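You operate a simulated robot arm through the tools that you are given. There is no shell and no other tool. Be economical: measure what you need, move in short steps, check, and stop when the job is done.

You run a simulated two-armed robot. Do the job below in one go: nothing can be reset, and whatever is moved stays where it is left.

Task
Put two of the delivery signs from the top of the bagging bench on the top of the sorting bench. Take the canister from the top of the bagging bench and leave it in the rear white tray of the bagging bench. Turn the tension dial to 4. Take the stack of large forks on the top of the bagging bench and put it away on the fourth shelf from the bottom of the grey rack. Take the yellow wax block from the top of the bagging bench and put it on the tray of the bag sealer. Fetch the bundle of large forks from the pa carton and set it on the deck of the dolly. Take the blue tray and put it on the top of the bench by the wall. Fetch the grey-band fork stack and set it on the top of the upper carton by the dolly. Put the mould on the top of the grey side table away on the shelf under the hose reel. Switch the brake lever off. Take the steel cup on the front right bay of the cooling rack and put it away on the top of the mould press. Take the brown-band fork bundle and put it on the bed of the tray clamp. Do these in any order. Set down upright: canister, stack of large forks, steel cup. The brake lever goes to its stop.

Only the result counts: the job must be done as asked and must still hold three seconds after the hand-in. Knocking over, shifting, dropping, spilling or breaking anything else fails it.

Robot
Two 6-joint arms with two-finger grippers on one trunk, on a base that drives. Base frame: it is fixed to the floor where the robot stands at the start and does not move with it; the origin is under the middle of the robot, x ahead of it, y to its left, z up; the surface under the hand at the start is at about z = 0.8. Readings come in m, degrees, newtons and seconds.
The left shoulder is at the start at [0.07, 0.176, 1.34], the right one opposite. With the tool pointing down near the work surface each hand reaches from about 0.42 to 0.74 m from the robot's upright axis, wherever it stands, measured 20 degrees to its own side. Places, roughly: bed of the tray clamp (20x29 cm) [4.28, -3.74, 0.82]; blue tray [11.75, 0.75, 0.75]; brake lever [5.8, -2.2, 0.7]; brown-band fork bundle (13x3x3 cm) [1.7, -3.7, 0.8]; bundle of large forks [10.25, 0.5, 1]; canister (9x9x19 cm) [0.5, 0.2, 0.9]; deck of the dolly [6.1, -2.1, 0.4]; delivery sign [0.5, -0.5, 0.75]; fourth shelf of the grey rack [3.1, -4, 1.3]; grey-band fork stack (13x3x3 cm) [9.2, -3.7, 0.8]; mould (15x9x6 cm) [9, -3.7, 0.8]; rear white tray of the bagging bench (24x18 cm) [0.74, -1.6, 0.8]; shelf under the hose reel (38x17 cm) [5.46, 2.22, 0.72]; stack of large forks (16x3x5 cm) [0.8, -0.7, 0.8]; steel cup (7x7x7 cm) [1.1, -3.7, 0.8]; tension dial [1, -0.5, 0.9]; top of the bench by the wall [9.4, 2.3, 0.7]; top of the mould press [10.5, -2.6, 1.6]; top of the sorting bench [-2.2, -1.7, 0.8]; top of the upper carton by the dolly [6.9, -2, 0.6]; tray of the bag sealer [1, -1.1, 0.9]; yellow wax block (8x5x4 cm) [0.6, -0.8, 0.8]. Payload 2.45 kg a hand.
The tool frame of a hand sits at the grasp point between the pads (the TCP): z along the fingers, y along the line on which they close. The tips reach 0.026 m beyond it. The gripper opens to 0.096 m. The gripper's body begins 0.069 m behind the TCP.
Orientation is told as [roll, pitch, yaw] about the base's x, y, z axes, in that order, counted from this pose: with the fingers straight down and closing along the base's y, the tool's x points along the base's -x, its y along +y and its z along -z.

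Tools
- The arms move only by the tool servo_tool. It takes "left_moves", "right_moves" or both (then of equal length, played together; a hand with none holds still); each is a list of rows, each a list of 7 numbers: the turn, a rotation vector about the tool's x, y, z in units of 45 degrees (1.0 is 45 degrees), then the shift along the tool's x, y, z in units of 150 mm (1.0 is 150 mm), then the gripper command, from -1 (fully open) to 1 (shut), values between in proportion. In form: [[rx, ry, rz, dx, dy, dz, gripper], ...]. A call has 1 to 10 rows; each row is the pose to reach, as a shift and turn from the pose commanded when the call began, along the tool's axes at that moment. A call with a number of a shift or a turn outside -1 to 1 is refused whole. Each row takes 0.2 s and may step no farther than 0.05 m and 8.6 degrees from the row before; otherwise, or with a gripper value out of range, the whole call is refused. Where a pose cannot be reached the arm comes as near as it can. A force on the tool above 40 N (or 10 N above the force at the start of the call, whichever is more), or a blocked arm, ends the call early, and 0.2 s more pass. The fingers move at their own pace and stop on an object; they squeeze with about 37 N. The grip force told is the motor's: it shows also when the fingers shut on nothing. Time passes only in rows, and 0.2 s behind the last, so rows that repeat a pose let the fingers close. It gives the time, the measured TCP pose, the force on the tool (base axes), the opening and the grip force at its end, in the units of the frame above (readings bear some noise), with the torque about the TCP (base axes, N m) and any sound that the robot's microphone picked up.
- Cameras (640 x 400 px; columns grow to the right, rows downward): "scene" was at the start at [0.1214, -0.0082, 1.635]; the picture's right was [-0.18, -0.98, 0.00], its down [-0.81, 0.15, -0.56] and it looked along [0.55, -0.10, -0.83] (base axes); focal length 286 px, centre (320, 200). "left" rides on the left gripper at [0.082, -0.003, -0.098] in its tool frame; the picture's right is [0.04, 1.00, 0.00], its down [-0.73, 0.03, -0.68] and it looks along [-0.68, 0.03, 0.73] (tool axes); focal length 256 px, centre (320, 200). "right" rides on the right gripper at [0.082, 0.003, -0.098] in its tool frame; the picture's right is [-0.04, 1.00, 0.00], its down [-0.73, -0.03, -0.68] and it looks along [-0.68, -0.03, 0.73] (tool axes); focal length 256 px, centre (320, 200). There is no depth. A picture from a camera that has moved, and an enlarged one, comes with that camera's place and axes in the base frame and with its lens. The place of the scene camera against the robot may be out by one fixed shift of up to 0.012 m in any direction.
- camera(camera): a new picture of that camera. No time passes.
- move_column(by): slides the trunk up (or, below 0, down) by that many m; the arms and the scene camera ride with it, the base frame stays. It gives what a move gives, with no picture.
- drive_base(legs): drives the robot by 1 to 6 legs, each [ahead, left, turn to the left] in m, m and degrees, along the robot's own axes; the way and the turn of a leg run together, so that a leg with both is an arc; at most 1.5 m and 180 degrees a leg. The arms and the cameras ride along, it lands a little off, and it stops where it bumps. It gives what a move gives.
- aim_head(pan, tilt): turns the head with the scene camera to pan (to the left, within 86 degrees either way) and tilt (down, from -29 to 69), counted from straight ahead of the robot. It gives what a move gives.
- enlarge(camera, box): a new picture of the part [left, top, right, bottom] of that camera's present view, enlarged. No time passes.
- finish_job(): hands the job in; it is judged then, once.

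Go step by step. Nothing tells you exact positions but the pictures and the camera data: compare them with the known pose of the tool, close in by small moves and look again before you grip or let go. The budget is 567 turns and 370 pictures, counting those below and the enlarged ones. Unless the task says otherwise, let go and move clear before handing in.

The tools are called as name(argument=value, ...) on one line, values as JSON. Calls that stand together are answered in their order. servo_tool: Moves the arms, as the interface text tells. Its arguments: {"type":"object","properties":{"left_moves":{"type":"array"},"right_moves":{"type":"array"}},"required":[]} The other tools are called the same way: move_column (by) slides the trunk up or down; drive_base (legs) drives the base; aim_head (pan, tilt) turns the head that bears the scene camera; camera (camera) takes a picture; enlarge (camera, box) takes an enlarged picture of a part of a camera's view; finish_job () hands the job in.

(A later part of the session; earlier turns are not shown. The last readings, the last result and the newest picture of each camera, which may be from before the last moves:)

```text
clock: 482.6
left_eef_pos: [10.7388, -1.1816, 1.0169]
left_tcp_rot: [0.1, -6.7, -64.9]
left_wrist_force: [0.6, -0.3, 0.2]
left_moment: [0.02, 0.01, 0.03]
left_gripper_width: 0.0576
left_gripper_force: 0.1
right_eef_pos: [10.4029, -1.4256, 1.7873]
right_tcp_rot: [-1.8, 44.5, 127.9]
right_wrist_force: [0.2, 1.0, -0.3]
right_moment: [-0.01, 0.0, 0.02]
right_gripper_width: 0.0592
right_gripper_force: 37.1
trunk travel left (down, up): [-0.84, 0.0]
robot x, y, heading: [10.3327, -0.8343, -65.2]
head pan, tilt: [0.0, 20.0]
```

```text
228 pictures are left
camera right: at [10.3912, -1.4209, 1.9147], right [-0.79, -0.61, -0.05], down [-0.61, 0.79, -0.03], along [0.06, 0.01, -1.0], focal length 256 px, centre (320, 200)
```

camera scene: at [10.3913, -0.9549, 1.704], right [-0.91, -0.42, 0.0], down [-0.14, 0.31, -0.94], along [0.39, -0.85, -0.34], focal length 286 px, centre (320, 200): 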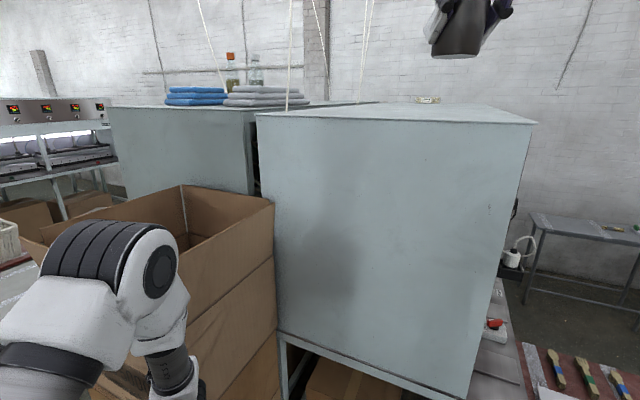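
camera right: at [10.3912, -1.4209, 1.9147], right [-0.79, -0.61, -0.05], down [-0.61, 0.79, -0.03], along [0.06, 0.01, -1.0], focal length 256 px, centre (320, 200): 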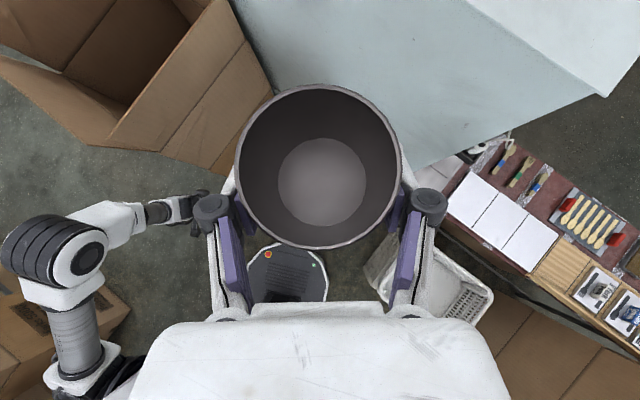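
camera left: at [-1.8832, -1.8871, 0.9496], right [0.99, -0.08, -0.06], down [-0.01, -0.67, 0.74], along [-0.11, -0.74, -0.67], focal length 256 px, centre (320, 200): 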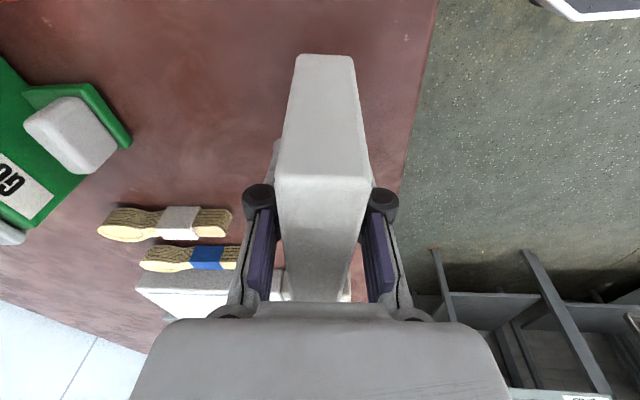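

servo_tool(left_moves=[[0, 0, 0, 0.1, 0.2, 0, -0.2], [0, 0, 0, 0.25, 0.4, 0, -0.2], [0, 0, 0, 0.45, 0.6, 0, -0.2], [0, 0, 0, 0.65, 0.75, 0, -0.2], [0, 0, 0, 0.85, 0.9, 0, -0.2], [0, 0, 0, 1, 1, 0, -0.2]])

servo_tool(left_moves=[[0, 0, 0, 0.25, 0.1, 0, -0.2], [0, 0, 0, 0.5, 0.2, 0, -0.2], [0, 0, 0, 0.75, 0.3, 0, -0.2], [0, 0, 0, 1, 0.4, 0, -0.2]])

camera(camera="right")

```text
clock: 484.0
left_eef_pos: [10.8132, -0.9792, 1.0006]
left_tcp_rot: [0.0, -6.8, -65.0]
left_wrist_force: [0.1, 0.1, 0.1]
left_moment: [-0.04, 0.0, -0.02]
left_gripper_width: 0.0575
left_gripper_force: 0.1
left hand out of reach, approached as far as the arm can: row 1, 2
right_eef_pos: [10.4068, -1.423, 1.788]
right_tcp_rot: [-1.6, 44.5, 128.0]
right_wrist_force: [1.0, 0.6, -0.6]
right_moment: [-0.01, 0.04, -0.03]
right_gripper_width: 0.0591
right_gripper_force: 36.8
trunk travel left (down, up): [-0.84, 0.0]
robot x, y, heading: [10.329, -0.8279, -65.2]
head pan, tilt: [0.0, 20.0]
```

```text
clock: 485.0
left_eef_pos: [10.7898, -0.901, 0.9624]
left_tcp_rot: [-0.6, -7.7, -66.2]
left_wrist_force: [-0.8, 0.1, 0.0]
left_moment: [-0.02, 0.0, -0.05]
left_gripper_width: 0.0574
left_gripper_force: 0.0
left hand out of reach, approached as far as the arm can: row 2, 3, 4
right_eef_pos: [10.4005, -1.4259, 1.7866]
right_tcp_rot: [-1.8, 44.5, 127.7]
right_wrist_force: [-0.9, 1.6, -0.2]
right_moment: [-0.05, 0.0, -0.02]
right_gripper_width: 0.0591
right_gripper_force: 36.9
trunk travel left (down, up): [-0.84, 0.0]
robot x, y, heading: [10.3282, -0.8294, -65.4]
head pan, tilt: [0.0, 20.0]
```

```text
227 pictures are left
camera right: at [10.3896, -1.4226, 1.9148], right [-0.79, -0.61, -0.05], down [-0.61, 0.8, -0.03], along [0.06, 0.01, -1.0], focal length 256 px, centre (320, 200)
```

right: 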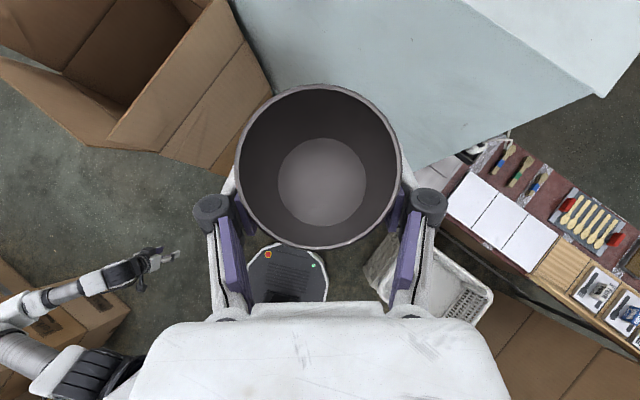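

drive_base(legs=[[0.255, -0.184, 0]])

camera(camera="right")

camera(camera="scene")

```text
clock: 487.1
left_eef_pos: [10.7298, -1.2057, 0.9636]
left_tcp_rot: [-0.8, -7.8, -66.2]
left_wrist_force: [0.1, -0.3, -0.3]
left_moment: [-0.04, 0.0, 0.02]
left_gripper_width: 0.0577
left_gripper_force: 0.0
right_eef_pos: [10.3418, -1.7315, 1.7891]
right_tcp_rot: [-1.7, 44.6, 127.9]
right_wrist_force: [0.4, 0.6, -1.3]
right_moment: [-0.03, 0.0, -0.05]
right_gripper_width: 0.0592
right_gripper_force: 37.2
trunk travel left (down, up): [-0.84, 0.0]
robot x, y, heading: [10.2735, -1.138, -65.4]
head pan, tilt: [0.0, 20.0]
```

```text
226 pictures are left
camera right: at [10.3305, -1.7267, 1.9154], right [-0.79, -0.61, -0.05], down [-0.61, 0.8, -0.03], along [0.06, 0.01, -1.0], focal length 256 px, centre (320, 200)
```

right: 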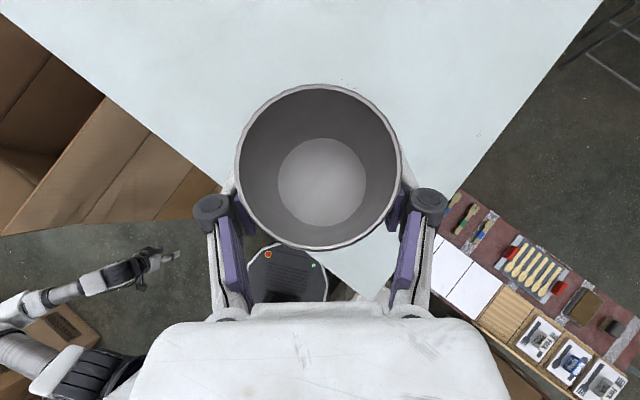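

```text
225 pictures are left
camera scene: at [10.3309, -1.2612, 1.7041], right [-0.91, -0.42, 0.0], down [-0.14, 0.31, -0.94], along [0.39, -0.85, -0.34], focal length 286 px, centre (320, 200)
```

scene: 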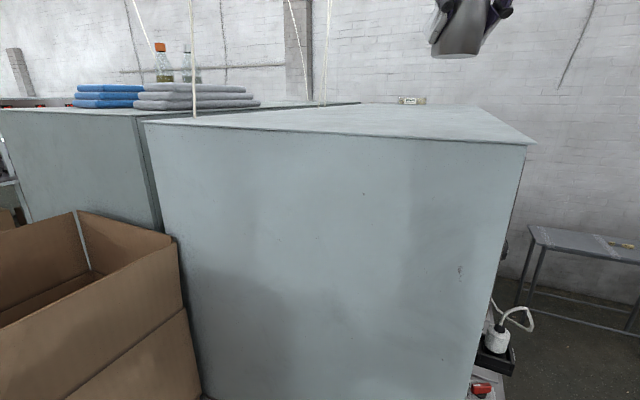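

servo_tool(right_moves=[[0, 0, 0, -0.05, 0, 0.2, 1], [0, 0, 0, -0.15, 0, 0.3, 1], [0, 0, 0, -0.22, 0, 0.4, 1], [0, 0, 0, -0.22, 0, 0.4, 1]])

camera(camera="scene")

```text
clock: 488.1
left_eef_pos: [10.7298, -1.2071, 0.9631]
left_tcp_rot: [-0.7, -7.6, -66.2]
left_wrist_force: [0.3, -0.1, 0.5]
left_moment: [0.04, 0.01, -0.01]
left_gripper_width: 0.0576
left_gripper_force: 0.1
right_eef_pos: [10.354, -1.7481, 1.7196]
right_tcp_rot: [-1.7, 44.5, 127.8]
right_wrist_force: [-0.4, 0.7, -1.0]
right_moment: [-0.03, -0.02, -0.03]
right_gripper_width: 0.0593
right_gripper_force: 36.9
trunk travel left (down, up): [-0.84, 0.0]
robot x, y, heading: [10.2686, -1.1358, -65.1]
head pan, tilt: [0.0, 20.0]
```

```text
224 pictures are left
camera scene: at [10.3304, -1.2657, 1.7037], right [-0.91, -0.42, 0.0], down [-0.14, 0.31, -0.94], along [0.39, -0.85, -0.34], focal length 286 px, centre (320, 200)
```

scene: 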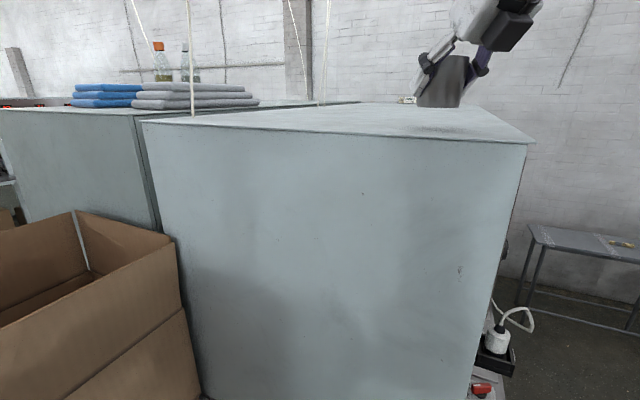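

servo_tool(right_moves=[[0, 0, 0, -0.04, 0, 0.04, 1], [0, 0, 0, -0.07, 0, 0.07, 1], [0, 0, 0, -0.09, 0, 0.09, 1], [0, 0, 0, -0.09, 0, 0.09, 1]])

enlarge(camera="scene", box=[360, 30, 560, 160])

```text
clock: 489.1
left_eef_pos: [10.7291, -1.2072, 0.9625]
left_tcp_rot: [-0.7, -7.8, -66.2]
left_wrist_force: [-0.6, 0.0, 0.0]
left_moment: [0.01, 0.03, -0.01]
left_gripper_width: 0.0576
left_gripper_force: 0.1
right_eef_pos: [10.356, -1.7499, 1.703]
right_tcp_rot: [-1.8, 44.4, 127.8]
right_wrist_force: [0.1, 0.2, -0.9]
right_moment: [-0.03, 0.04, 0.01]
right_gripper_width: 0.0591
right_gripper_force: 37.1
right hand out of reach, approached as far as the arm can: row 3, 4
trunk travel left (down, up): [-0.84, 0.0]
robot x, y, heading: [10.2697, -1.136, -65.4]
head pan, tilt: [0.0, 20.0]
```

```text
3.08 times, centred on (460, 95) of scene
camera zoom: at [10.33, -1.2645, 1.7038], right [-0.91, -0.42, 0.0], down [-0.14, 0.31, -0.94], along [0.39, -0.85, -0.34], focal length 882 px, centre (-111, 523)
```

zoom: 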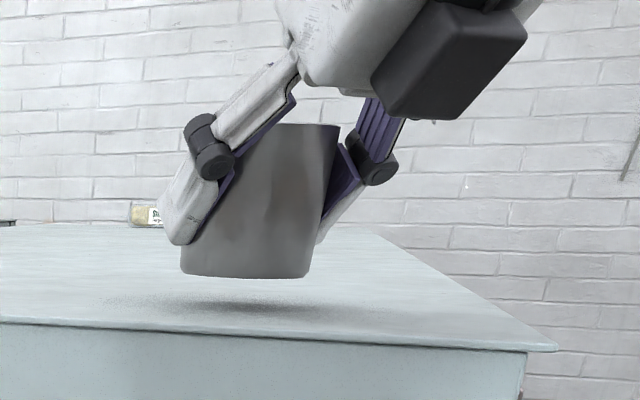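

move_column(by=-0.015)

enlarge(camera="scene", box=[360, 30, 560, 160])

```text
clock: 489.8
left_eef_pos: [10.7291, -1.2061, 0.9486]
left_tcp_rot: [-0.7, -7.6, -66.3]
left_wrist_force: [-0.5, 0.9, -0.1]
left_moment: [-0.03, -0.01, -0.01]
left_gripper_width: 0.0577
left_gripper_force: 0.1
right_eef_pos: [10.3555, -1.75, 1.6884]
right_tcp_rot: [-1.7, 44.4, 127.8]
right_wrist_force: [1.0, 0.0, -0.6]
right_moment: [-0.02, 0.03, 0.03]
right_gripper_width: 0.0593
right_gripper_force: 36.8
trunk travel left (down, up): [-0.825, 0.015]
robot x, y, heading: [10.269, -1.1373, -65.2]
head pan, tilt: [0.0, 20.0]
```

```text
3.08 times, centred on (460, 95) of scene
camera zoom: at [10.3302, -1.2644, 1.6888], right [-0.91, -0.42, 0.0], down [-0.14, 0.31, -0.94], along [0.39, -0.85, -0.34], focal length 882 px, centre (-111, 523)
```

zoom: 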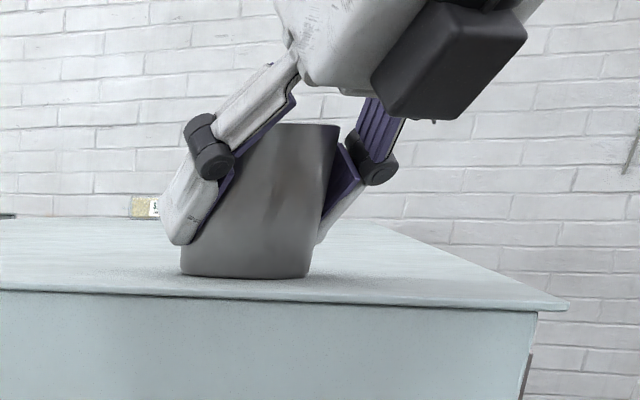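

move_column(by=-0.004)

```text
clock: 490.3
left_eef_pos: [10.7294, -1.2071, 0.9441]
left_tcp_rot: [-0.7, -7.6, -66.2]
left_wrist_force: [0.3, 0.5, 0.6]
left_moment: [0.04, -0.03, 0.01]
left_gripper_width: 0.0576
left_gripper_force: 0.1
right_eef_pos: [10.3558, -1.7491, 1.6861]
right_tcp_rot: [-1.7, 44.8, 127.8]
right_wrist_force: [2.0, -6.4, 22.1]
right_moment: [-0.19, 0.28, 0.02]
right_gripper_width: 0.0593
right_gripper_force: 37.0
trunk travel left (down, up): [-0.821, 0.019]
robot x, y, heading: [10.2694, -1.1393, -65.4]
head pan, tilt: [0.0, 20.0]
```

servo_tool(right_moves=[[0, 0, 0, 0, 0, 0, -0.3], [0, 0, 0, 0, 0, 0, -0.6], [0, 0, 0, 0, 0, 0, -0.9], [0, 0, 0, 0, 0, 0, -1], [0, 0, 0, 0.1, 0, -0.15, -1], [0, 0, 0, 0.2, 0, -0.3, -1], [0, 0, 0, 0.3, 0, -0.5, -1]])

enlarge(camera="scene", box=[360, 30, 560, 160])

```text
clock: 491.9
left_eef_pos: [10.7304, -1.2074, 0.9437]
left_tcp_rot: [-0.7, -7.5, -66.1]
left_wrist_force: [0.2, -0.6, 0.1]
left_moment: [0.03, 0.0, -0.01]
left_gripper_width: 0.0573
left_gripper_force: 0.1
right_eef_pos: [10.3408, -1.7362, 1.7684]
right_tcp_rot: [-1.8, 44.3, 127.9]
right_wrist_force: [-0.3, -0.1, 0.2]
right_moment: [0.0, -0.04, 0.0]
right_gripper_width: 0.0959
right_gripper_force: 0.1
trunk travel left (down, up): [-0.821, 0.019]
robot x, y, heading: [10.2678, -1.1382, -65.3]
head pan, tilt: [0.0, 20.0]
```

```text
3.08 times, centred on (460, 95) of scene
camera zoom: at [10.3303, -1.2659, 1.6846], right [-0.91, -0.42, 0.0], down [-0.14, 0.31, -0.94], along [0.39, -0.85, -0.34], focal length 882 px, centre (-111, 523)
```

zoom: 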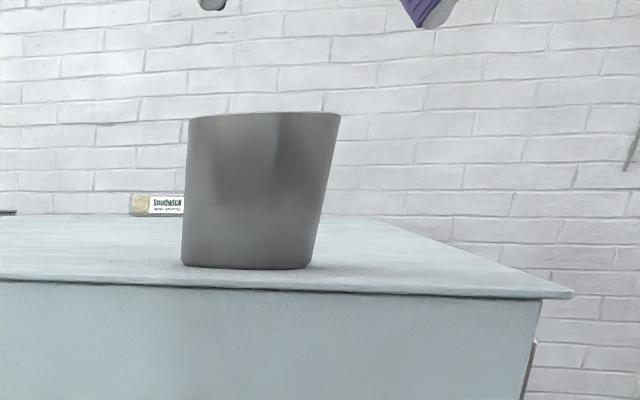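

The cup stands on the press. Retreat to the aisle and look toward the pa carton and the blue tray.

drive_base(legs=[[-0.255, 0.184, 0], [-0.4, 0.266, 0], [0, 0, 65]])

aim_head(pan=40, tilt=25)

camera(camera="scene")

aim_head(pan=85, tilt=30)

camera(camera="scene")

```text
clock: 499.3
left_eef_pos: [10.6714, 0.0277, 0.9429]
left_tcp_rot: [-0.7, -7.4, -1.4]
left_wrist_force: [0.0, 0.2, 0.5]
left_moment: [0.01, -0.02, -0.02]
left_gripper_width: 0.0577
left_gripper_force: 0.0
right_eef_pos: [10.9867, -0.5507, 1.7673]
right_tcp_rot: [-1.7, 44.2, -167.4]
right_wrist_force: [-1.0, -0.5, -0.1]
right_moment: [-0.02, -0.01, 0.0]
right_gripper_width: 0.0959
right_gripper_force: 0.0
trunk travel left (down, up): [-0.821, 0.019]
robot x, y, heading: [10.408, -0.3599, -0.7]
head pan, tilt: [0.0, 20.0]
```

```text
clock: 500.4
left_eef_pos: [10.6715, 0.0264, 0.9422]
left_tcp_rot: [-0.6, -7.4, -1.6]
left_wrist_force: [0.2, -0.1, 0.2]
left_moment: [0.0, -0.03, 0.01]
left_gripper_width: 0.0573
left_gripper_force: 0.0
right_eef_pos: [10.9868, -0.5503, 1.7665]
right_tcp_rot: [-1.7, 44.2, -167.3]
right_wrist_force: [-0.1, -1.4, 0.0]
right_moment: [-0.02, 0.01, 0.01]
right_gripper_width: 0.0961
right_gripper_force: 0.1
trunk travel left (down, up): [-0.821, 0.019]
robot x, y, heading: [10.4087, -0.3581, -0.9]
head pan, tilt: [40.0, 25.0]
```

```text
220 pictures are left
camera scene: at [10.5385, -0.2974, 1.6763], right [0.63, -0.77, 0.0], down [-0.33, -0.27, -0.9], along [0.7, 0.58, -0.43], focal length 286 px, centre (320, 200)
```

scene: 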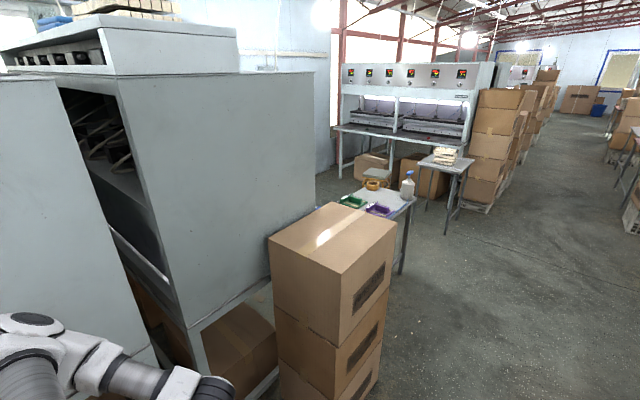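

```text
clock: 501.5
left_eef_pos: [10.671, 0.0269, 0.9429]
left_tcp_rot: [-0.6, -7.5, -1.5]
left_wrist_force: [0.6, 0.5, 0.1]
left_moment: [0.01, -0.01, -0.02]
left_gripper_width: 0.0576
left_gripper_force: 0.0
right_eef_pos: [10.9858, -0.5507, 1.7656]
right_tcp_rot: [-1.8, 44.2, -167.3]
right_wrist_force: [-0.1, 0.1, -0.8]
right_moment: [-0.01, 0.0, 0.0]
right_gripper_width: 0.0962
right_gripper_force: 0.1
trunk travel left (down, up): [-0.821, 0.019]
robot x, y, heading: [10.4084, -0.3579, -0.5]
head pan, tilt: [85.0, 30.0]
```

```text
219 pictures are left
camera scene: at [10.4763, -0.2659, 1.6686], right [1.0, -0.1, 0.0], down [-0.05, -0.5, -0.87], along [0.08, 0.86, -0.5], focal length 286 px, centre (320, 200)
```

scene: 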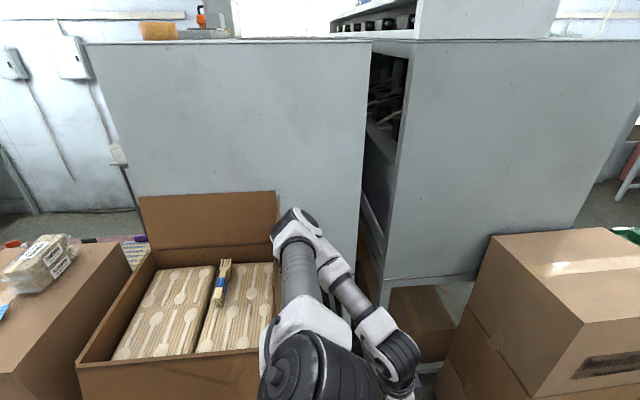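

enlarge(camera="scene", box=[80, 190, 300, 390])

```text
2.00 times, centred on (190, 290) of scene
camera zoom: at [10.4763, -0.2659, 1.6686], right [1.0, -0.1, 0.0], down [-0.05, -0.5, -0.87], along [0.08, 0.86, -0.5], focal length 573 px, centre (580, 20)
```

zoom: 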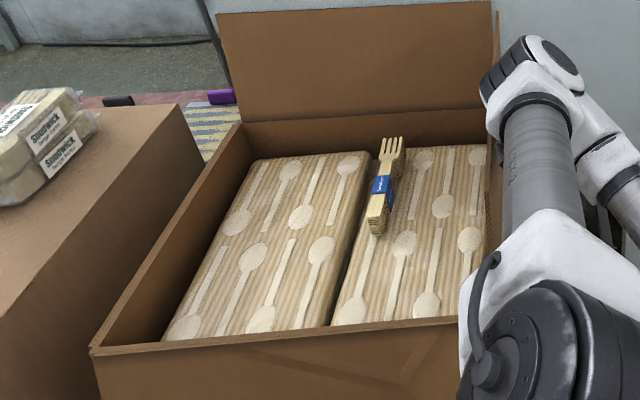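

The large fork bundle (blue band) lies along y in the open carton at about [10.23,0.42]. Bring the right hand down and upright, and position at heading 75°.

servo_tool(right_moves=[[0, 0, 0, -0.2, 0, 0.2, -0.4], [0, 0, 0, -0.4, 0, 0.4, -0.4], [0, 0, 0, -0.6, 0, 0.6, -0.4], [0, 0, 0, -0.8, 0, 0.8, -0.4], [0, 0, 0, -1, 0, 1, -0.4]])

servo_tool(right_moves=[[0, 0, 0, -0.1, 0, 0.2, -0.4], [0, 0, 0, -0.2, 0, 0.4, -0.4], [0, 0, 0, -0.4, 0, 0.6, -0.4], [0, 0, 0, -0.6, 0, 0.8, -0.4], [0, 0, 0, -0.8, 0, 1, -0.4]])

servo_tool(right_moves=[[0, -0.17, 0, 0, 0, 0, -0.4], [0, -0.34, 0, 0, 0, 0, -0.4], [0, -0.51, 0, 0, 0, 0, -0.4], [0, -0.68, 0, 0, 0, 0, -0.4], [0, -0.85, 0, 0, 0, 0, -0.4], [0, -0.983, 0, 0, 0, 0, -0.4]])

drive_base(legs=[[-0.45, 0.1, 0], [0, 0, 75.5]])

aim_head(pan=0, tilt=40)

camera(camera="scene")

```text
clock: 502.7
left_eef_pos: [10.6716, 0.0274, 0.9436]
left_tcp_rot: [-0.6, -7.5, -1.5]
left_wrist_force: [0.5, 0.2, -0.9]
left_moment: [-0.03, 0.0, 0.0]
left_gripper_width: 0.0574
left_gripper_force: 0.1
right_eef_pos: [11.0347, -0.5463, 1.5554]
right_tcp_rot: [-1.8, 44.2, -167.4]
right_wrist_force: [0.0, 0.2, -0.2]
right_moment: [0.0, -0.02, -0.01]
right_gripper_width: 0.0672
right_gripper_force: 0.1
right hand out of reach, approached as far as the arm can: row 2, 3, 4, 5
trunk travel left (down, up): [-0.821, 0.019]
robot x, y, heading: [10.41, -0.3615, -0.5]
head pan, tilt: [85.0, 30.0]
```

```text
clock: 503.9
left_eef_pos: [10.6725, 0.0276, 0.9432]
left_tcp_rot: [-0.6, -7.4, -1.5]
left_wrist_force: [0.1, 0.2, 0.8]
left_moment: [0.0, 0.03, 0.03]
left_gripper_width: 0.0576
left_gripper_force: 0.0
right_eef_pos: [11.0516, -0.5372, 1.3666]
right_tcp_rot: [-1.8, 44.3, -167.5]
right_wrist_force: [0.1, -0.7, -0.2]
right_moment: [0.02, -0.01, -0.03]
right_gripper_width: 0.0673
right_gripper_force: 0.0
trunk travel left (down, up): [-0.821, 0.019]
robot x, y, heading: [10.4088, -0.3626, -0.7]
head pan, tilt: [85.0, 30.0]
```

```text
clock: 505.3
left_eef_pos: [10.6705, 0.0263, 0.9432]
left_tcp_rot: [-0.5, -7.4, -1.5]
left_wrist_force: [0.1, -0.2, -0.2]
left_moment: [-0.02, 0.0, 0.01]
left_gripper_width: 0.0577
left_gripper_force: 0.2
right_eef_pos: [11.0507, -0.5375, 1.3655]
right_tcp_rot: [-1.3, -0.2, -166.0]
right_wrist_force: [-0.8, 0.1, 0.7]
right_moment: [-0.03, -0.01, -0.01]
right_gripper_width: 0.0672
right_gripper_force: 0.1
trunk travel left (down, up): [-0.821, 0.019]
robot x, y, heading: [10.4131, -0.3617, -0.7]
head pan, tilt: [85.0, 30.0]
```

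```text
clock: 506.1
left_eef_pos: [10.6653, 0.0272, 0.9449]
left_tcp_rot: [0.1, -7.5, -2.4]
left_wrist_force: [-0.1, -0.5, 1.1]
left_moment: [0.03, 0.0, -0.01]
left_gripper_width: 0.0575
left_gripper_force: 0.1
right_eef_pos: [11.0387, -0.5421, 1.3643]
right_tcp_rot: [-1.3, 0.0, -166.6]
right_wrist_force: [-0.5, 0.6, 0.3]
right_moment: [-0.01, -0.03, 0.03]
right_gripper_width: 0.0672
right_gripper_force: 0.0
trunk travel left (down, up): [-0.821, 0.019]
robot x, y, heading: [10.4, -0.3573, -1.2]
head pan, tilt: [85.0, 30.0]
stopped in leg 1: the robot was blocked; the commanded pose is now the measured one
```

```text
clock: 507.7
left_eef_pos: [10.6648, 0.028, 0.9448]
left_tcp_rot: [0.0, -7.3, -2.1]
left_wrist_force: [0.0, -0.3, 0.5]
left_moment: [0.03, 0.0, 0.01]
left_gripper_width: 0.0576
left_gripper_force: 0.1
right_eef_pos: [11.0422, -0.5411, 1.3632]
right_tcp_rot: [-1.5, -0.2, -166.5]
right_wrist_force: [-0.6, 0.1, 0.2]
right_moment: [-0.01, 0.0, -0.01]
right_gripper_width: 0.0672
right_gripper_force: 0.1
trunk travel left (down, up): [-0.821, 0.019]
robot x, y, heading: [10.3998, -0.3564, -1.0]
head pan, tilt: [0.0, 40.0]
```

```text
217 pictures are left
camera scene: at [10.545, -0.3582, 1.6525], right [-0.01, -1.0, 0.0], down [-0.65, 0.01, -0.76], along [0.76, -0.01, -0.65], focal length 286 px, centre (320, 200)
```

scene: 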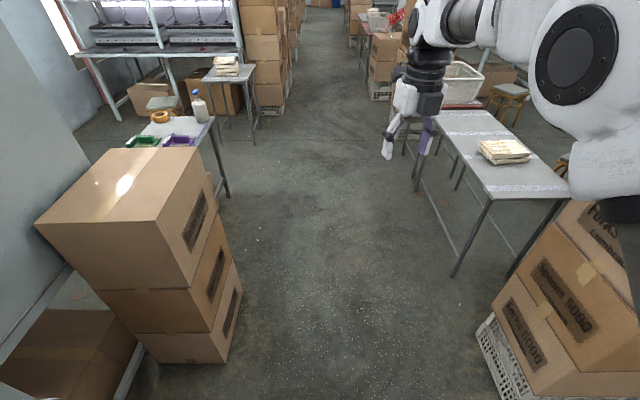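

The left elbow touched something behind; step away sideways first and check.

drive_base(legs=[[0.03, -0.12, 0]])

aim_head(pan=85, tilt=30)

camera(camera="scene")

```text
clock: 508.5
left_eef_pos: [10.6645, 0.0205, 0.9447]
left_tcp_rot: [0.2, -7.7, -2.5]
left_wrist_force: [-0.1, 0.0, -0.3]
left_moment: [0.0, -0.02, 0.0]
left_gripper_width: 0.0575
left_gripper_force: 0.1
right_eef_pos: [11.0357, -0.5487, 1.367]
right_tcp_rot: [-1.4, 0.2, -166.4]
right_wrist_force: [-0.1, 0.0, 0.2]
right_moment: [0.0, 0.0, -0.02]
right_gripper_width: 0.0674
right_gripper_force: 0.1
trunk travel left (down, up): [-0.821, 0.019]
robot x, y, heading: [10.399, -0.363, -0.8]
head pan, tilt: [0.0, 40.0]
stopped in leg 1: the robot was blocked; the commanded pose is now the measured one
```

```text
clock: 510.1
left_eef_pos: [10.6639, 0.0204, 0.9464]
left_tcp_rot: [0.1, -7.5, -2.3]
left_wrist_force: [0.0, 0.8, 0.9]
left_moment: [-0.01, -0.02, 0.01]
left_gripper_width: 0.0579
left_gripper_force: 0.0
right_eef_pos: [11.0367, -0.5482, 1.3657]
right_tcp_rot: [-1.3, 0.1, -166.4]
right_wrist_force: [-0.7, 0.4, 0.5]
right_moment: [-0.01, 0.04, 0.02]
right_gripper_width: 0.0673
right_gripper_force: 0.1
trunk travel left (down, up): [-0.821, 0.019]
robot x, y, heading: [10.4025, -0.3682, -0.9]
head pan, tilt: [85.0, 30.0]
```

```text
216 pictures are left
camera scene: at [10.4638, -0.2744, 1.6688], right [0.99, -0.1, 0.0], down [-0.05, -0.5, -0.87], along [0.09, 0.86, -0.5], focal length 286 px, centre (320, 200)
```

scene: 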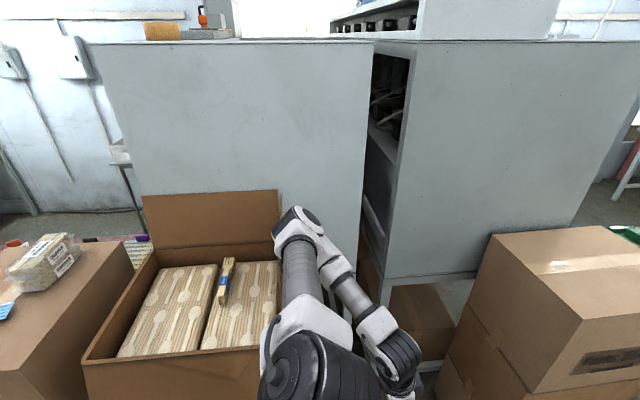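

servo_tool(left_moves=[[0, 0, 0, -0.2, 0, 0, -0.2], [0, 0, 0, -0.4, 0, 0, -0.2], [0, 0, 0, -0.6, 0, 0, -0.2], [0, 0, 0, -0.8, 0, 0, -0.2], [0, 0, 0, -1, 0, 0, -0.2]])

camera(camera="scene")

```text
clock: 511.3
left_eef_pos: [10.7738, 0.0286, 0.9524]
left_tcp_rot: [-0.1, -7.3, -2.4]
left_wrist_force: [-0.5, 0.0, -0.5]
left_moment: [-0.04, -0.01, 0.01]
left_gripper_width: 0.0578
left_gripper_force: 0.0
left hand out of reach, approached as far as the arm can: row 4, 5
right_eef_pos: [11.0457, -0.5497, 1.3621]
right_tcp_rot: [-1.4, -0.3, -166.3]
right_wrist_force: [0.7, -0.5, 0.2]
right_moment: [-0.01, -0.02, -0.04]
right_gripper_width: 0.0672
right_gripper_force: 0.0
trunk travel left (down, up): [-0.821, 0.019]
robot x, y, heading: [10.3948, -0.3693, -0.9]
head pan, tilt: [85.0, 30.0]
```

```text
215 pictures are left
camera scene: at [10.4738, -0.2755, 1.6675], right [0.99, -0.1, -0.01], down [-0.06, -0.5, -0.87], along [0.08, 0.86, -0.5], focal length 286 px, centre (320, 200)
```

scene: 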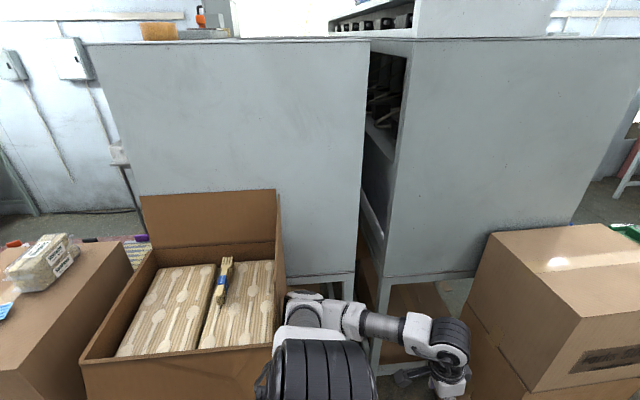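

drive_base(legs=[[0, -0.1, 0]])

camera(camera="scene")

```text
clock: 512.4
left_eef_pos: [10.7634, -0.0647, 0.9538]
left_tcp_rot: [-0.2, -7.7, -2.3]
left_wrist_force: [-0.2, -0.3, -0.5]
left_moment: [0.0, 0.02, 0.0]
left_gripper_width: 0.0576
left_gripper_force: 0.0
right_eef_pos: [11.032, -0.6413, 1.3672]
right_tcp_rot: [-0.9, 0.1, -166.2]
right_wrist_force: [0.2, 0.6, -0.3]
right_moment: [-0.07, -0.03, -0.02]
right_gripper_width: 0.0673
right_gripper_force: 0.1
trunk travel left (down, up): [-0.821, 0.019]
robot x, y, heading: [10.4015, -0.4662, -0.3]
head pan, tilt: [85.0, 30.0]
```

```text
214 pictures are left
camera scene: at [10.4584, -0.367, 1.6684], right [0.99, -0.1, 0.0], down [-0.05, -0.5, -0.86], along [0.09, 0.86, -0.5], focal length 286 px, centre (320, 200)
```

scene: 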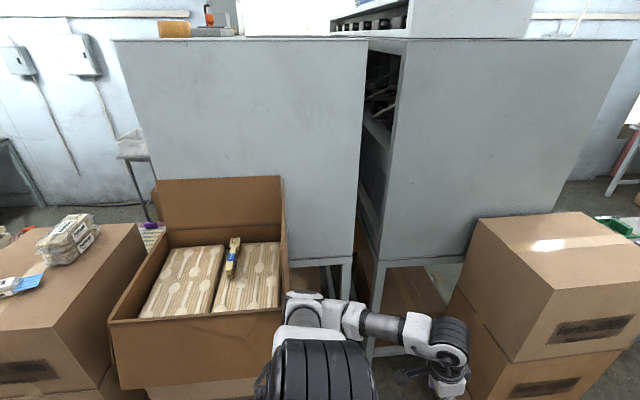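

drive_base(legs=[[-0.43, 0, 0], [0, 0, 75.3]])

aim_head(pan=0, tilt=45)

camera(camera="scene")

camera(camera="right")

```text
clock: 516.8
left_eef_pos: [10.0578, 0.0558, 0.9615]
left_tcp_rot: [-0.6, -8.0, 30.0]
left_wrist_force: [5.0, -37.7, 21.0]
left_moment: [1.01, 0.76, 0.22]
left_gripper_width: 0.0443
left_gripper_force: 0.0
right_eef_pos: [10.5963, -0.2795, 1.3692]
right_tcp_rot: [-1.4, 0.5, -133.6]
right_wrist_force: [0.0, -0.2, 0.1]
right_moment: [0.02, 0.0, -0.02]
right_gripper_width: 0.0671
right_gripper_force: 0.1
trunk travel left (down, up): [-0.821, 0.019]
robot x, y, heading: [9.9638, -0.4604, 32.0]
head pan, tilt: [85.0, 30.0]
stopped in leg 2: the force on the tool passed its limit at 65 N (the readings are from after the stop); the commanded pose is now the measured one
```

```text
clock: 518.4
left_eef_pos: [10.0568, 0.0574, 0.9616]
left_tcp_rot: [-0.4, -7.9, 30.2]
left_wrist_force: [3.7, -42.6, 23.3]
left_moment: [1.28, 0.35, 0.57]
left_gripper_width: 0.0416
left_gripper_force: 0.1
right_eef_pos: [10.595, -0.2794, 1.3712]
right_tcp_rot: [-1.6, 0.5, -133.6]
right_wrist_force: [-0.4, 0.3, 0.0]
right_moment: [0.04, 0.0, 0.02]
right_gripper_width: 0.0672
right_gripper_force: 0.1
trunk travel left (down, up): [-0.821, 0.019]
robot x, y, heading: [9.9681, -0.4658, 32.1]
head pan, tilt: [0.0, 45.0]
```

```text
213 pictures are left
camera scene: at [10.0773, -0.4011, 1.6467], right [0.53, -0.85, -0.01], down [-0.6, -0.37, -0.71], along [0.6, 0.38, -0.7], focal length 286 px, centre (320, 200)
```

scene: 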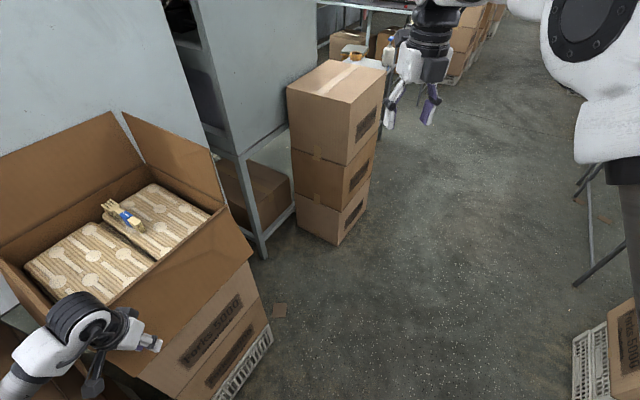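

```text
212 pictures are left
camera right: at [10.6554, -0.2262, 1.4687], right [0.7, -0.72, -0.03], down [-0.52, -0.53, 0.67], along [-0.5, -0.45, -0.74], focal length 256 px, centre (320, 200)
```

right: 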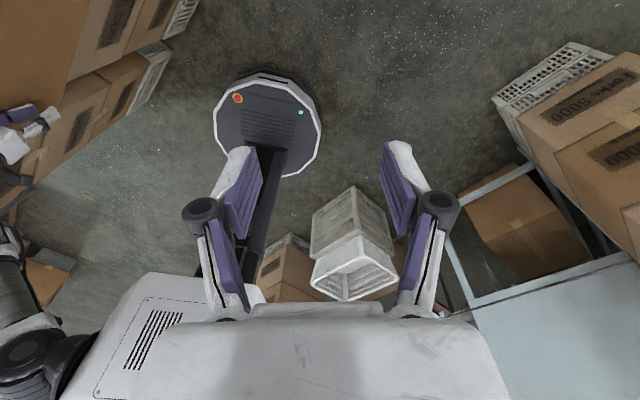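

The left hand touched the carton face; turn back immediately.

drive_base(legs=[[0, 0, -12], [0, -0.2, 0]])

aim_head(pan=65, tilt=35)

camera(camera="scene")

```text
clock: 519.0
left_eef_pos: [10.0582, 0.0543, 0.9605]
left_tcp_rot: [-0.8, -7.6, 29.9]
left_wrist_force: [4.1, -30.4, 19.8]
left_moment: [0.97, 0.67, 0.23]
left_gripper_width: 0.0484
left_gripper_force: 0.1
right_eef_pos: [10.5955, -0.2811, 1.3691]
right_tcp_rot: [-1.4, 0.4, -133.8]
right_wrist_force: [0.2, 0.6, 0.3]
right_moment: [0.02, 0.0, -0.02]
right_gripper_width: 0.0673
right_gripper_force: 0.1
trunk travel left (down, up): [-0.821, 0.019]
robot x, y, heading: [9.9645, -0.468, 32.0]
head pan, tilt: [0.0, 45.0]
stopped in leg 1: the force on the tool passed its limit at 67 N (the readings are from after the stop); the commanded pose is now the measured one
```

```text
clock: 520.4
left_eef_pos: [10.0578, 0.0559, 0.9602]
left_tcp_rot: [-0.6, -7.3, 30.0]
left_wrist_force: [-0.4, -35.7, 22.0]
left_moment: [1.26, 0.37, 0.57]
left_gripper_width: 0.0462
left_gripper_force: 0.2
right_eef_pos: [10.5969, -0.2836, 1.369]
right_tcp_rot: [-1.5, 0.5, -133.8]
right_wrist_force: [0.0, 0.1, -0.7]
right_moment: [0.03, 0.01, -0.01]
right_gripper_width: 0.0671
right_gripper_force: 0.1
trunk travel left (down, up): [-0.821, 0.019]
robot x, y, heading: [9.9636, -0.4611, 31.8]
head pan, tilt: [65.0, 35.0]
```

```text
211 pictures are left
camera scene: at [9.9976, -0.3564, 1.6618], right [0.99, 0.12, 0.0], down [0.07, -0.56, -0.82], along [-0.1, 0.82, -0.57], focal length 286 px, centre (320, 200)
```

scene: 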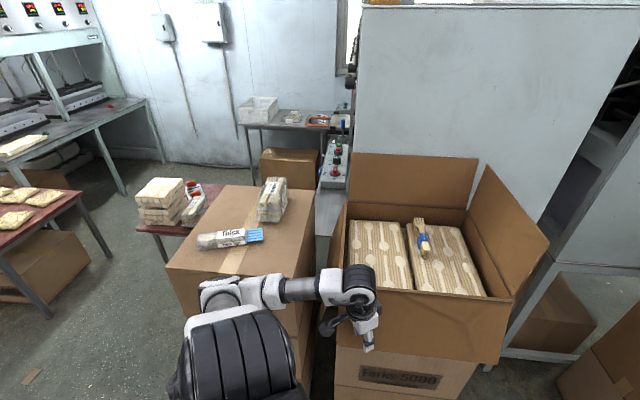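

servo_tool(left_moves=[[0, 0, 0, 0.08, -0.14, 0, -0.2], [0, 0, 0, 0.16, -0.29, 0, -0.2], [0, 0, 0, 0.25, -0.43, 0, -0.2], [0, 0, 0, 0.33, -0.58, 0, -0.2]])

drive_base(legs=[[0, -0.2, -10]])

camera(camera="scene")

```text
clock: 521.4
left_eef_pos: [10.0522, -0.0282, 0.9604]
left_tcp_rot: [-1.0, -7.2, 30.0]
left_wrist_force: [-0.5, -0.5, 0.4]
left_moment: [-0.02, -0.02, 0.01]
left_gripper_width: 0.0575
left_gripper_force: 0.0
left hand out of reach, approached as far as the arm can: row 4
right_eef_pos: [10.5958, -0.2712, 1.3674]
right_tcp_rot: [-1.1, 0.0, -133.8]
right_wrist_force: [0.7, -0.4, -0.4]
right_moment: [-0.05, -0.01, 0.0]
right_gripper_width: 0.0672
right_gripper_force: 0.2
trunk travel left (down, up): [-0.821, 0.019]
robot x, y, heading: [9.9677, -0.4603, 32.0]
head pan, tilt: [65.0, 35.0]
```

```text
clock: 523.0
left_eef_pos: [10.2174, -0.2287, 0.9616]
left_tcp_rot: [-1.1, -7.3, 20.1]
left_wrist_force: [0.1, 0.4, -0.6]
left_moment: [-0.03, 0.02, -0.01]
left_gripper_width: 0.0576
left_gripper_force: 0.1
right_eef_pos: [10.7078, -0.5621, 1.3673]
right_tcp_rot: [-1.1, 0.1, -143.9]
right_wrist_force: [-0.8, 0.6, 0.1]
right_moment: [-0.03, 0.0, -0.03]
right_gripper_width: 0.0672
right_gripper_force: 0.1
trunk travel left (down, up): [-0.821, 0.019]
robot x, y, heading: [10.0537, -0.6415, 21.7]
head pan, tilt: [65.0, 35.0]
```

```text
210 pictures are left
camera scene: at [10.1061, -0.5279, 1.6607], right [1.0, -0.06, 0.0], down [-0.03, -0.57, -0.82], along [0.05, 0.82, -0.58], focal length 286 px, centre (320, 200)
```

scene: 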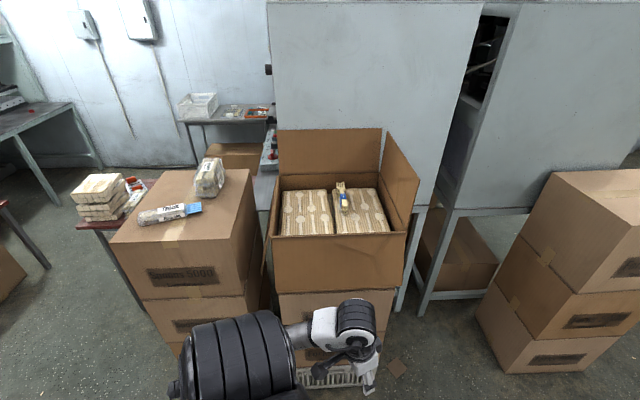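

Clear again and nothing appears moved. Raise the left hand above carton height and tilt the right hand forward for a longer reach.

servo_tool(left_moves=[[0, 0, 0, 0, 0, -0.25, -0.2], [0, 0, 0, 0, 0, -0.5, -0.2], [0, 0, 0, 0, 0, -0.75, -0.2], [0, 0, 0, 0, 0, -1, -0.2], [0, 0, 0, 0, 0, -1, -0.2], [0, 0, 0, 0, 0, -1, -0.2]], right_moves=[[0, 0.17, 0, 0, 0, 0, -0.4], [0, 0.34, 0, 0, 0, 0, -0.4], [0, 0.51, 0, 0, 0, 0, -0.4], [0, 0.68, 0, 0, 0, 0, -0.4], [0, 0.85, 0, 0, 0, 0, -0.4], [0, 1, 0, 0, 0, 0, -0.4]])

servo_tool(left_moves=[[0, 0, 0, 0, 0, -0.25, -0.2], [0, 0, 0, 0, 0, -0.5, -0.2], [0, 0, 0, 0, 0, -0.75, -0.2], [0, 0, 0, 0, 0, -1, -0.2]], right_moves=[[0, 0, 0, 0.15, 0, 0.15, -0.4], [0, 0, 0, 0.3, 0, 0.3, -0.4], [0, 0, 0, 0.45, 0, 0.45, -0.4], [0, 0, 0, 0.6, 0, 0.6, -0.4]])

```text
clock: 524.4
left_eef_pos: [10.2216, -0.1637, 1.0856]
left_tcp_rot: [-1.1, -7.2, 20.0]
left_wrist_force: [-0.1, 0.1, -0.4]
left_moment: [0.03, 0.01, 0.01]
left_gripper_width: 0.0577
left_gripper_force: 0.0
left hand out of reach, approached as far as the arm can: row 1, 2, 3, 4, 5, 6
right_eef_pos: [10.7112, -0.5697, 1.3677]
right_tcp_rot: [-1.8, 45.2, -145.4]
right_wrist_force: [0.0, 0.3, -0.3]
right_moment: [0.02, 0.05, 0.0]
right_gripper_width: 0.0673
right_gripper_force: 0.1
trunk travel left (down, up): [-0.821, 0.019]
robot x, y, heading: [10.05, -0.6384, 21.6]
head pan, tilt: [65.0, 35.0]
```

```text
clock: 525.4
left_eef_pos: [10.2504, -0.1872, 1.1808]
left_tcp_rot: [-0.9, -7.0, 20.0]
left_wrist_force: [0.8, 0.2, 0.8]
left_moment: [0.0, 0.03, 0.06]
left_gripper_width: 0.0574
left_gripper_force: 0.0
left hand out of reach, approached as far as the arm can: row 1, 2, 3, 4
right_eef_pos: [10.8156, -0.4901, 1.3679]
right_tcp_rot: [-1.6, 45.0, -145.0]
right_wrist_force: [0.6, 0.2, -0.6]
right_moment: [0.01, -0.02, 0.02]
right_gripper_width: 0.0674
right_gripper_force: 0.2
trunk travel left (down, up): [-0.821, 0.019]
robot x, y, heading: [10.055, -0.6414, 21.8]
head pan, tilt: [65.0, 35.0]
```

servo_tool(left_moves=[[0, 0, 0, 0, 0, -0.25, -0.2], [0, 0, 0, 0, 0, -0.5, -0.2], [0, 0, 0, 0, 0, -0.75, -0.2], [0, 0, 0, 0, 0, -1, -0.2]])

drive_base(legs=[[0, 0, 54.7]])

aim_head(pan=0, tilt=45)

camera(camera="scene")

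camera(camera="right")

```text
clock: 526.4
left_eef_pos: [10.3185, -0.1812, 1.2593]
left_tcp_rot: [-0.9, -7.1, 19.9]
left_wrist_force: [-0.2, 0.1, 0.0]
left_moment: [0.03, 0.03, 0.01]
left_gripper_width: 0.0575
left_gripper_force: 0.0
left hand out of reach, approached as far as the arm can: row 1, 2, 3, 4
right_eef_pos: [10.8134, -0.4921, 1.3692]
right_tcp_rot: [-1.8, 45.2, -145.1]
right_wrist_force: [0.3, -0.4, 0.3]
right_moment: [-0.02, 0.0, 0.03]
right_gripper_width: 0.0671
right_gripper_force: 0.1
trunk travel left (down, up): [-0.821, 0.019]
robot x, y, heading: [10.0551, -0.6419, 21.7]
head pan, tilt: [65.0, 35.0]
```

```text
clock: 529.3
left_eef_pos: [9.8274, -0.1615, 1.2592]
left_tcp_rot: [-0.8, -7.0, 74.8]
left_wrist_force: [0.6, 0.8, 0.0]
left_moment: [0.01, 0.01, 0.02]
left_gripper_width: 0.0576
left_gripper_force: 0.1
right_eef_pos: [10.3678, 0.0666, 1.3681]
right_tcp_rot: [-1.7, 45.1, -90.1]
right_wrist_force: [-0.3, -0.3, 0.3]
right_moment: [-0.02, 0.01, 0.01]
right_gripper_width: 0.067
right_gripper_force: 0.1
trunk travel left (down, up): [-0.821, 0.019]
robot x, y, heading: [10.0541, -0.646, 76.5]
head pan, tilt: [65.0, 35.0]
```

```text
clock: 530.6
left_eef_pos: [9.8282, -0.1603, 1.2593]
left_tcp_rot: [-0.9, -7.1, 74.8]
left_wrist_force: [-0.5, 0.2, -0.3]
left_moment: [0.0, 0.0, -0.02]
left_gripper_width: 0.0579
left_gripper_force: 0.1
right_eef_pos: [10.3664, 0.0651, 1.3675]
right_tcp_rot: [-1.7, 45.0, -90.2]
right_wrist_force: [0.0, -0.9, 0.0]
right_moment: [0.01, 0.03, 0.01]
right_gripper_width: 0.0671
right_gripper_force: 0.1
trunk travel left (down, up): [-0.821, 0.019]
robot x, y, heading: [10.0548, -0.6439, 76.4]
head pan, tilt: [0.0, 45.0]
```

```text
209 pictures are left
camera scene: at [10.086, -0.5094, 1.6461], right [0.97, -0.23, 0.0], down [-0.16, -0.69, -0.71], along [0.16, 0.69, -0.71], focal length 286 px, centre (320, 200)
```

scene: 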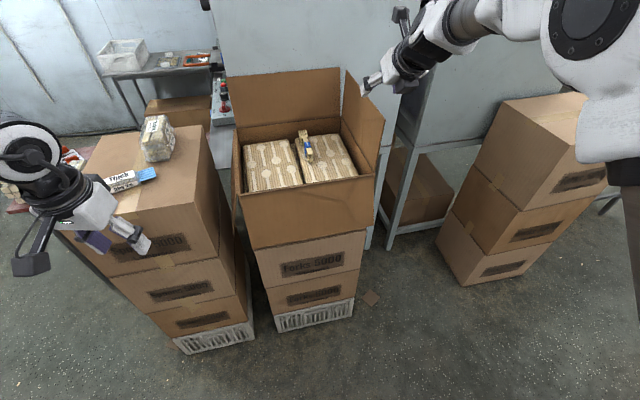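

```text
208 pictures are left
camera right: at [10.3726, 0.0534, 1.4957], right [1.0, -0.01, -0.05], down [-0.01, -1.0, -0.04], along [-0.05, 0.04, -1.0], focal length 256 px, centre (320, 200)
```

right: 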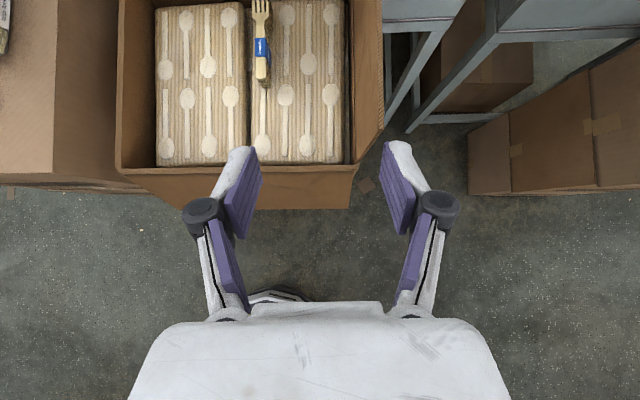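

drive_base(legs=[[0.285, 0.209, 0]])

camera(camera="right")

camera(camera="scene")

```text
clock: 532.9
left_eef_pos: [9.6939, 0.1622, 1.2609]
left_tcp_rot: [-0.9, -7.3, 74.7]
left_wrist_force: [0.7, 0.4, 0.0]
left_moment: [0.0, -0.01, 0.0]
left_gripper_width: 0.0578
left_gripper_force: 0.0
right_eef_pos: [10.2332, 0.3874, 1.3691]
right_tcp_rot: [-1.7, 45.1, -90.4]
right_wrist_force: [-0.1, 0.5, 0.4]
right_moment: [0.03, 0.0, -0.02]
right_gripper_width: 0.067
right_gripper_force: 0.1
trunk travel left (down, up): [-0.821, 0.019]
robot x, y, heading: [9.9137, -0.3152, 76.5]
head pan, tilt: [0.0, 45.0]
```

```text
207 pictures are left
camera right: at [10.2388, 0.3752, 1.4969], right [1.0, -0.01, -0.05], down [-0.02, -1.0, -0.04], along [-0.05, 0.04, -1.0], focal length 256 px, centre (320, 200)
```

right: 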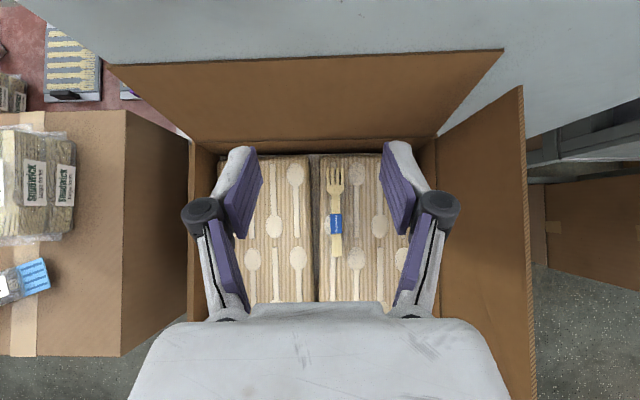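

```text
206 pictures are left
camera scene: at [9.9508, -0.187, 1.6463], right [0.97, -0.23, 0.0], down [-0.17, -0.69, -0.71], along [0.17, 0.69, -0.71], focal length 286 px, centre (320, 200)
```

scene: 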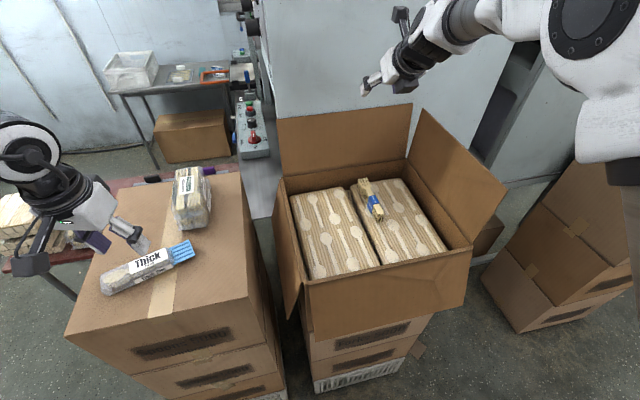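

servo_tool(right_moves=[[0, 0, 0, -0.2, 0.02, 0.18, -0.4], [0, 0, 0, -0.4, 0.04, 0.36, -0.4], [0, 0, 0, -0.6, 0.06, 0.53, -0.4], [0, 0, 0, -0.8, 0.06, 0.7, -0.4], [0, 0, 0, -1, 0.06, 0.87, -0.4], [0, 0, 0, -1, 0.06, 0.87, -0.4]])

camera(camera="right")

camera(camera="scene")

```text
clock: 534.3
left_eef_pos: [9.6931, 0.1654, 1.2591]
left_tcp_rot: [-0.9, -7.1, 74.8]
left_wrist_force: [-0.3, -0.9, -0.4]
left_moment: [-0.02, -0.02, 0.04]
left_gripper_width: 0.0576
left_gripper_force: 0.1
right_eef_pos: [10.2369, 0.3758, 1.1684]
right_tcp_rot: [-1.7, 45.1, -90.4]
right_wrist_force: [0.5, 0.2, -0.7]
right_moment: [0.01, -0.02, 0.01]
right_gripper_width: 0.0674
right_gripper_force: 0.0
trunk travel left (down, up): [-0.821, 0.019]
robot x, y, heading: [9.9188, -0.3157, 76.5]
head pan, tilt: [0.0, 45.0]
```

```text
205 pictures are left
camera right: at [10.2429, 0.3639, 1.2963], right [1.0, -0.01, -0.05], down [-0.02, -1.0, -0.04], along [-0.05, 0.04, -1.0], focal length 256 px, centre (320, 200)
```

right: 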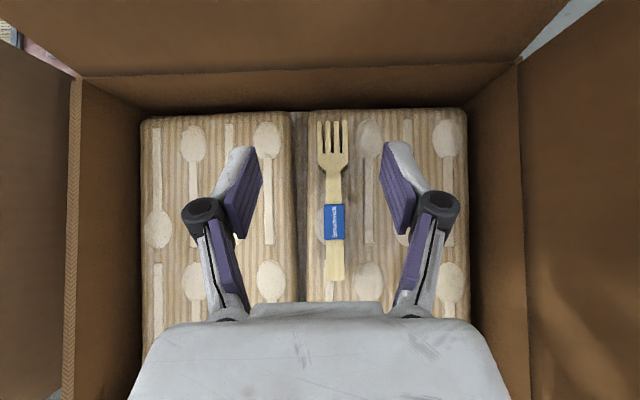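

```text
204 pictures are left
camera scene: at [9.9494, -0.1847, 1.6461], right [0.97, -0.23, 0.0], down [-0.17, -0.69, -0.71], along [0.17, 0.69, -0.71], focal length 286 px, centre (320, 200)
```

scene: 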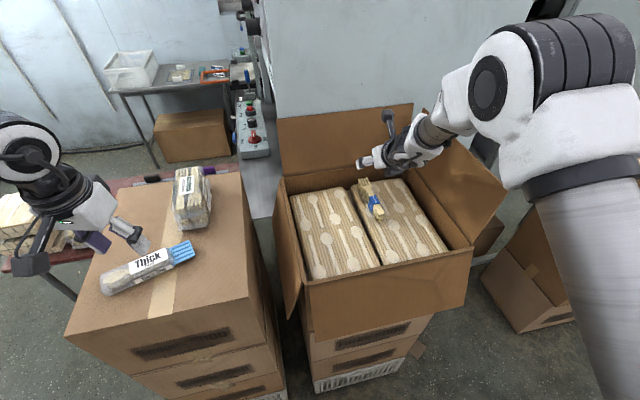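

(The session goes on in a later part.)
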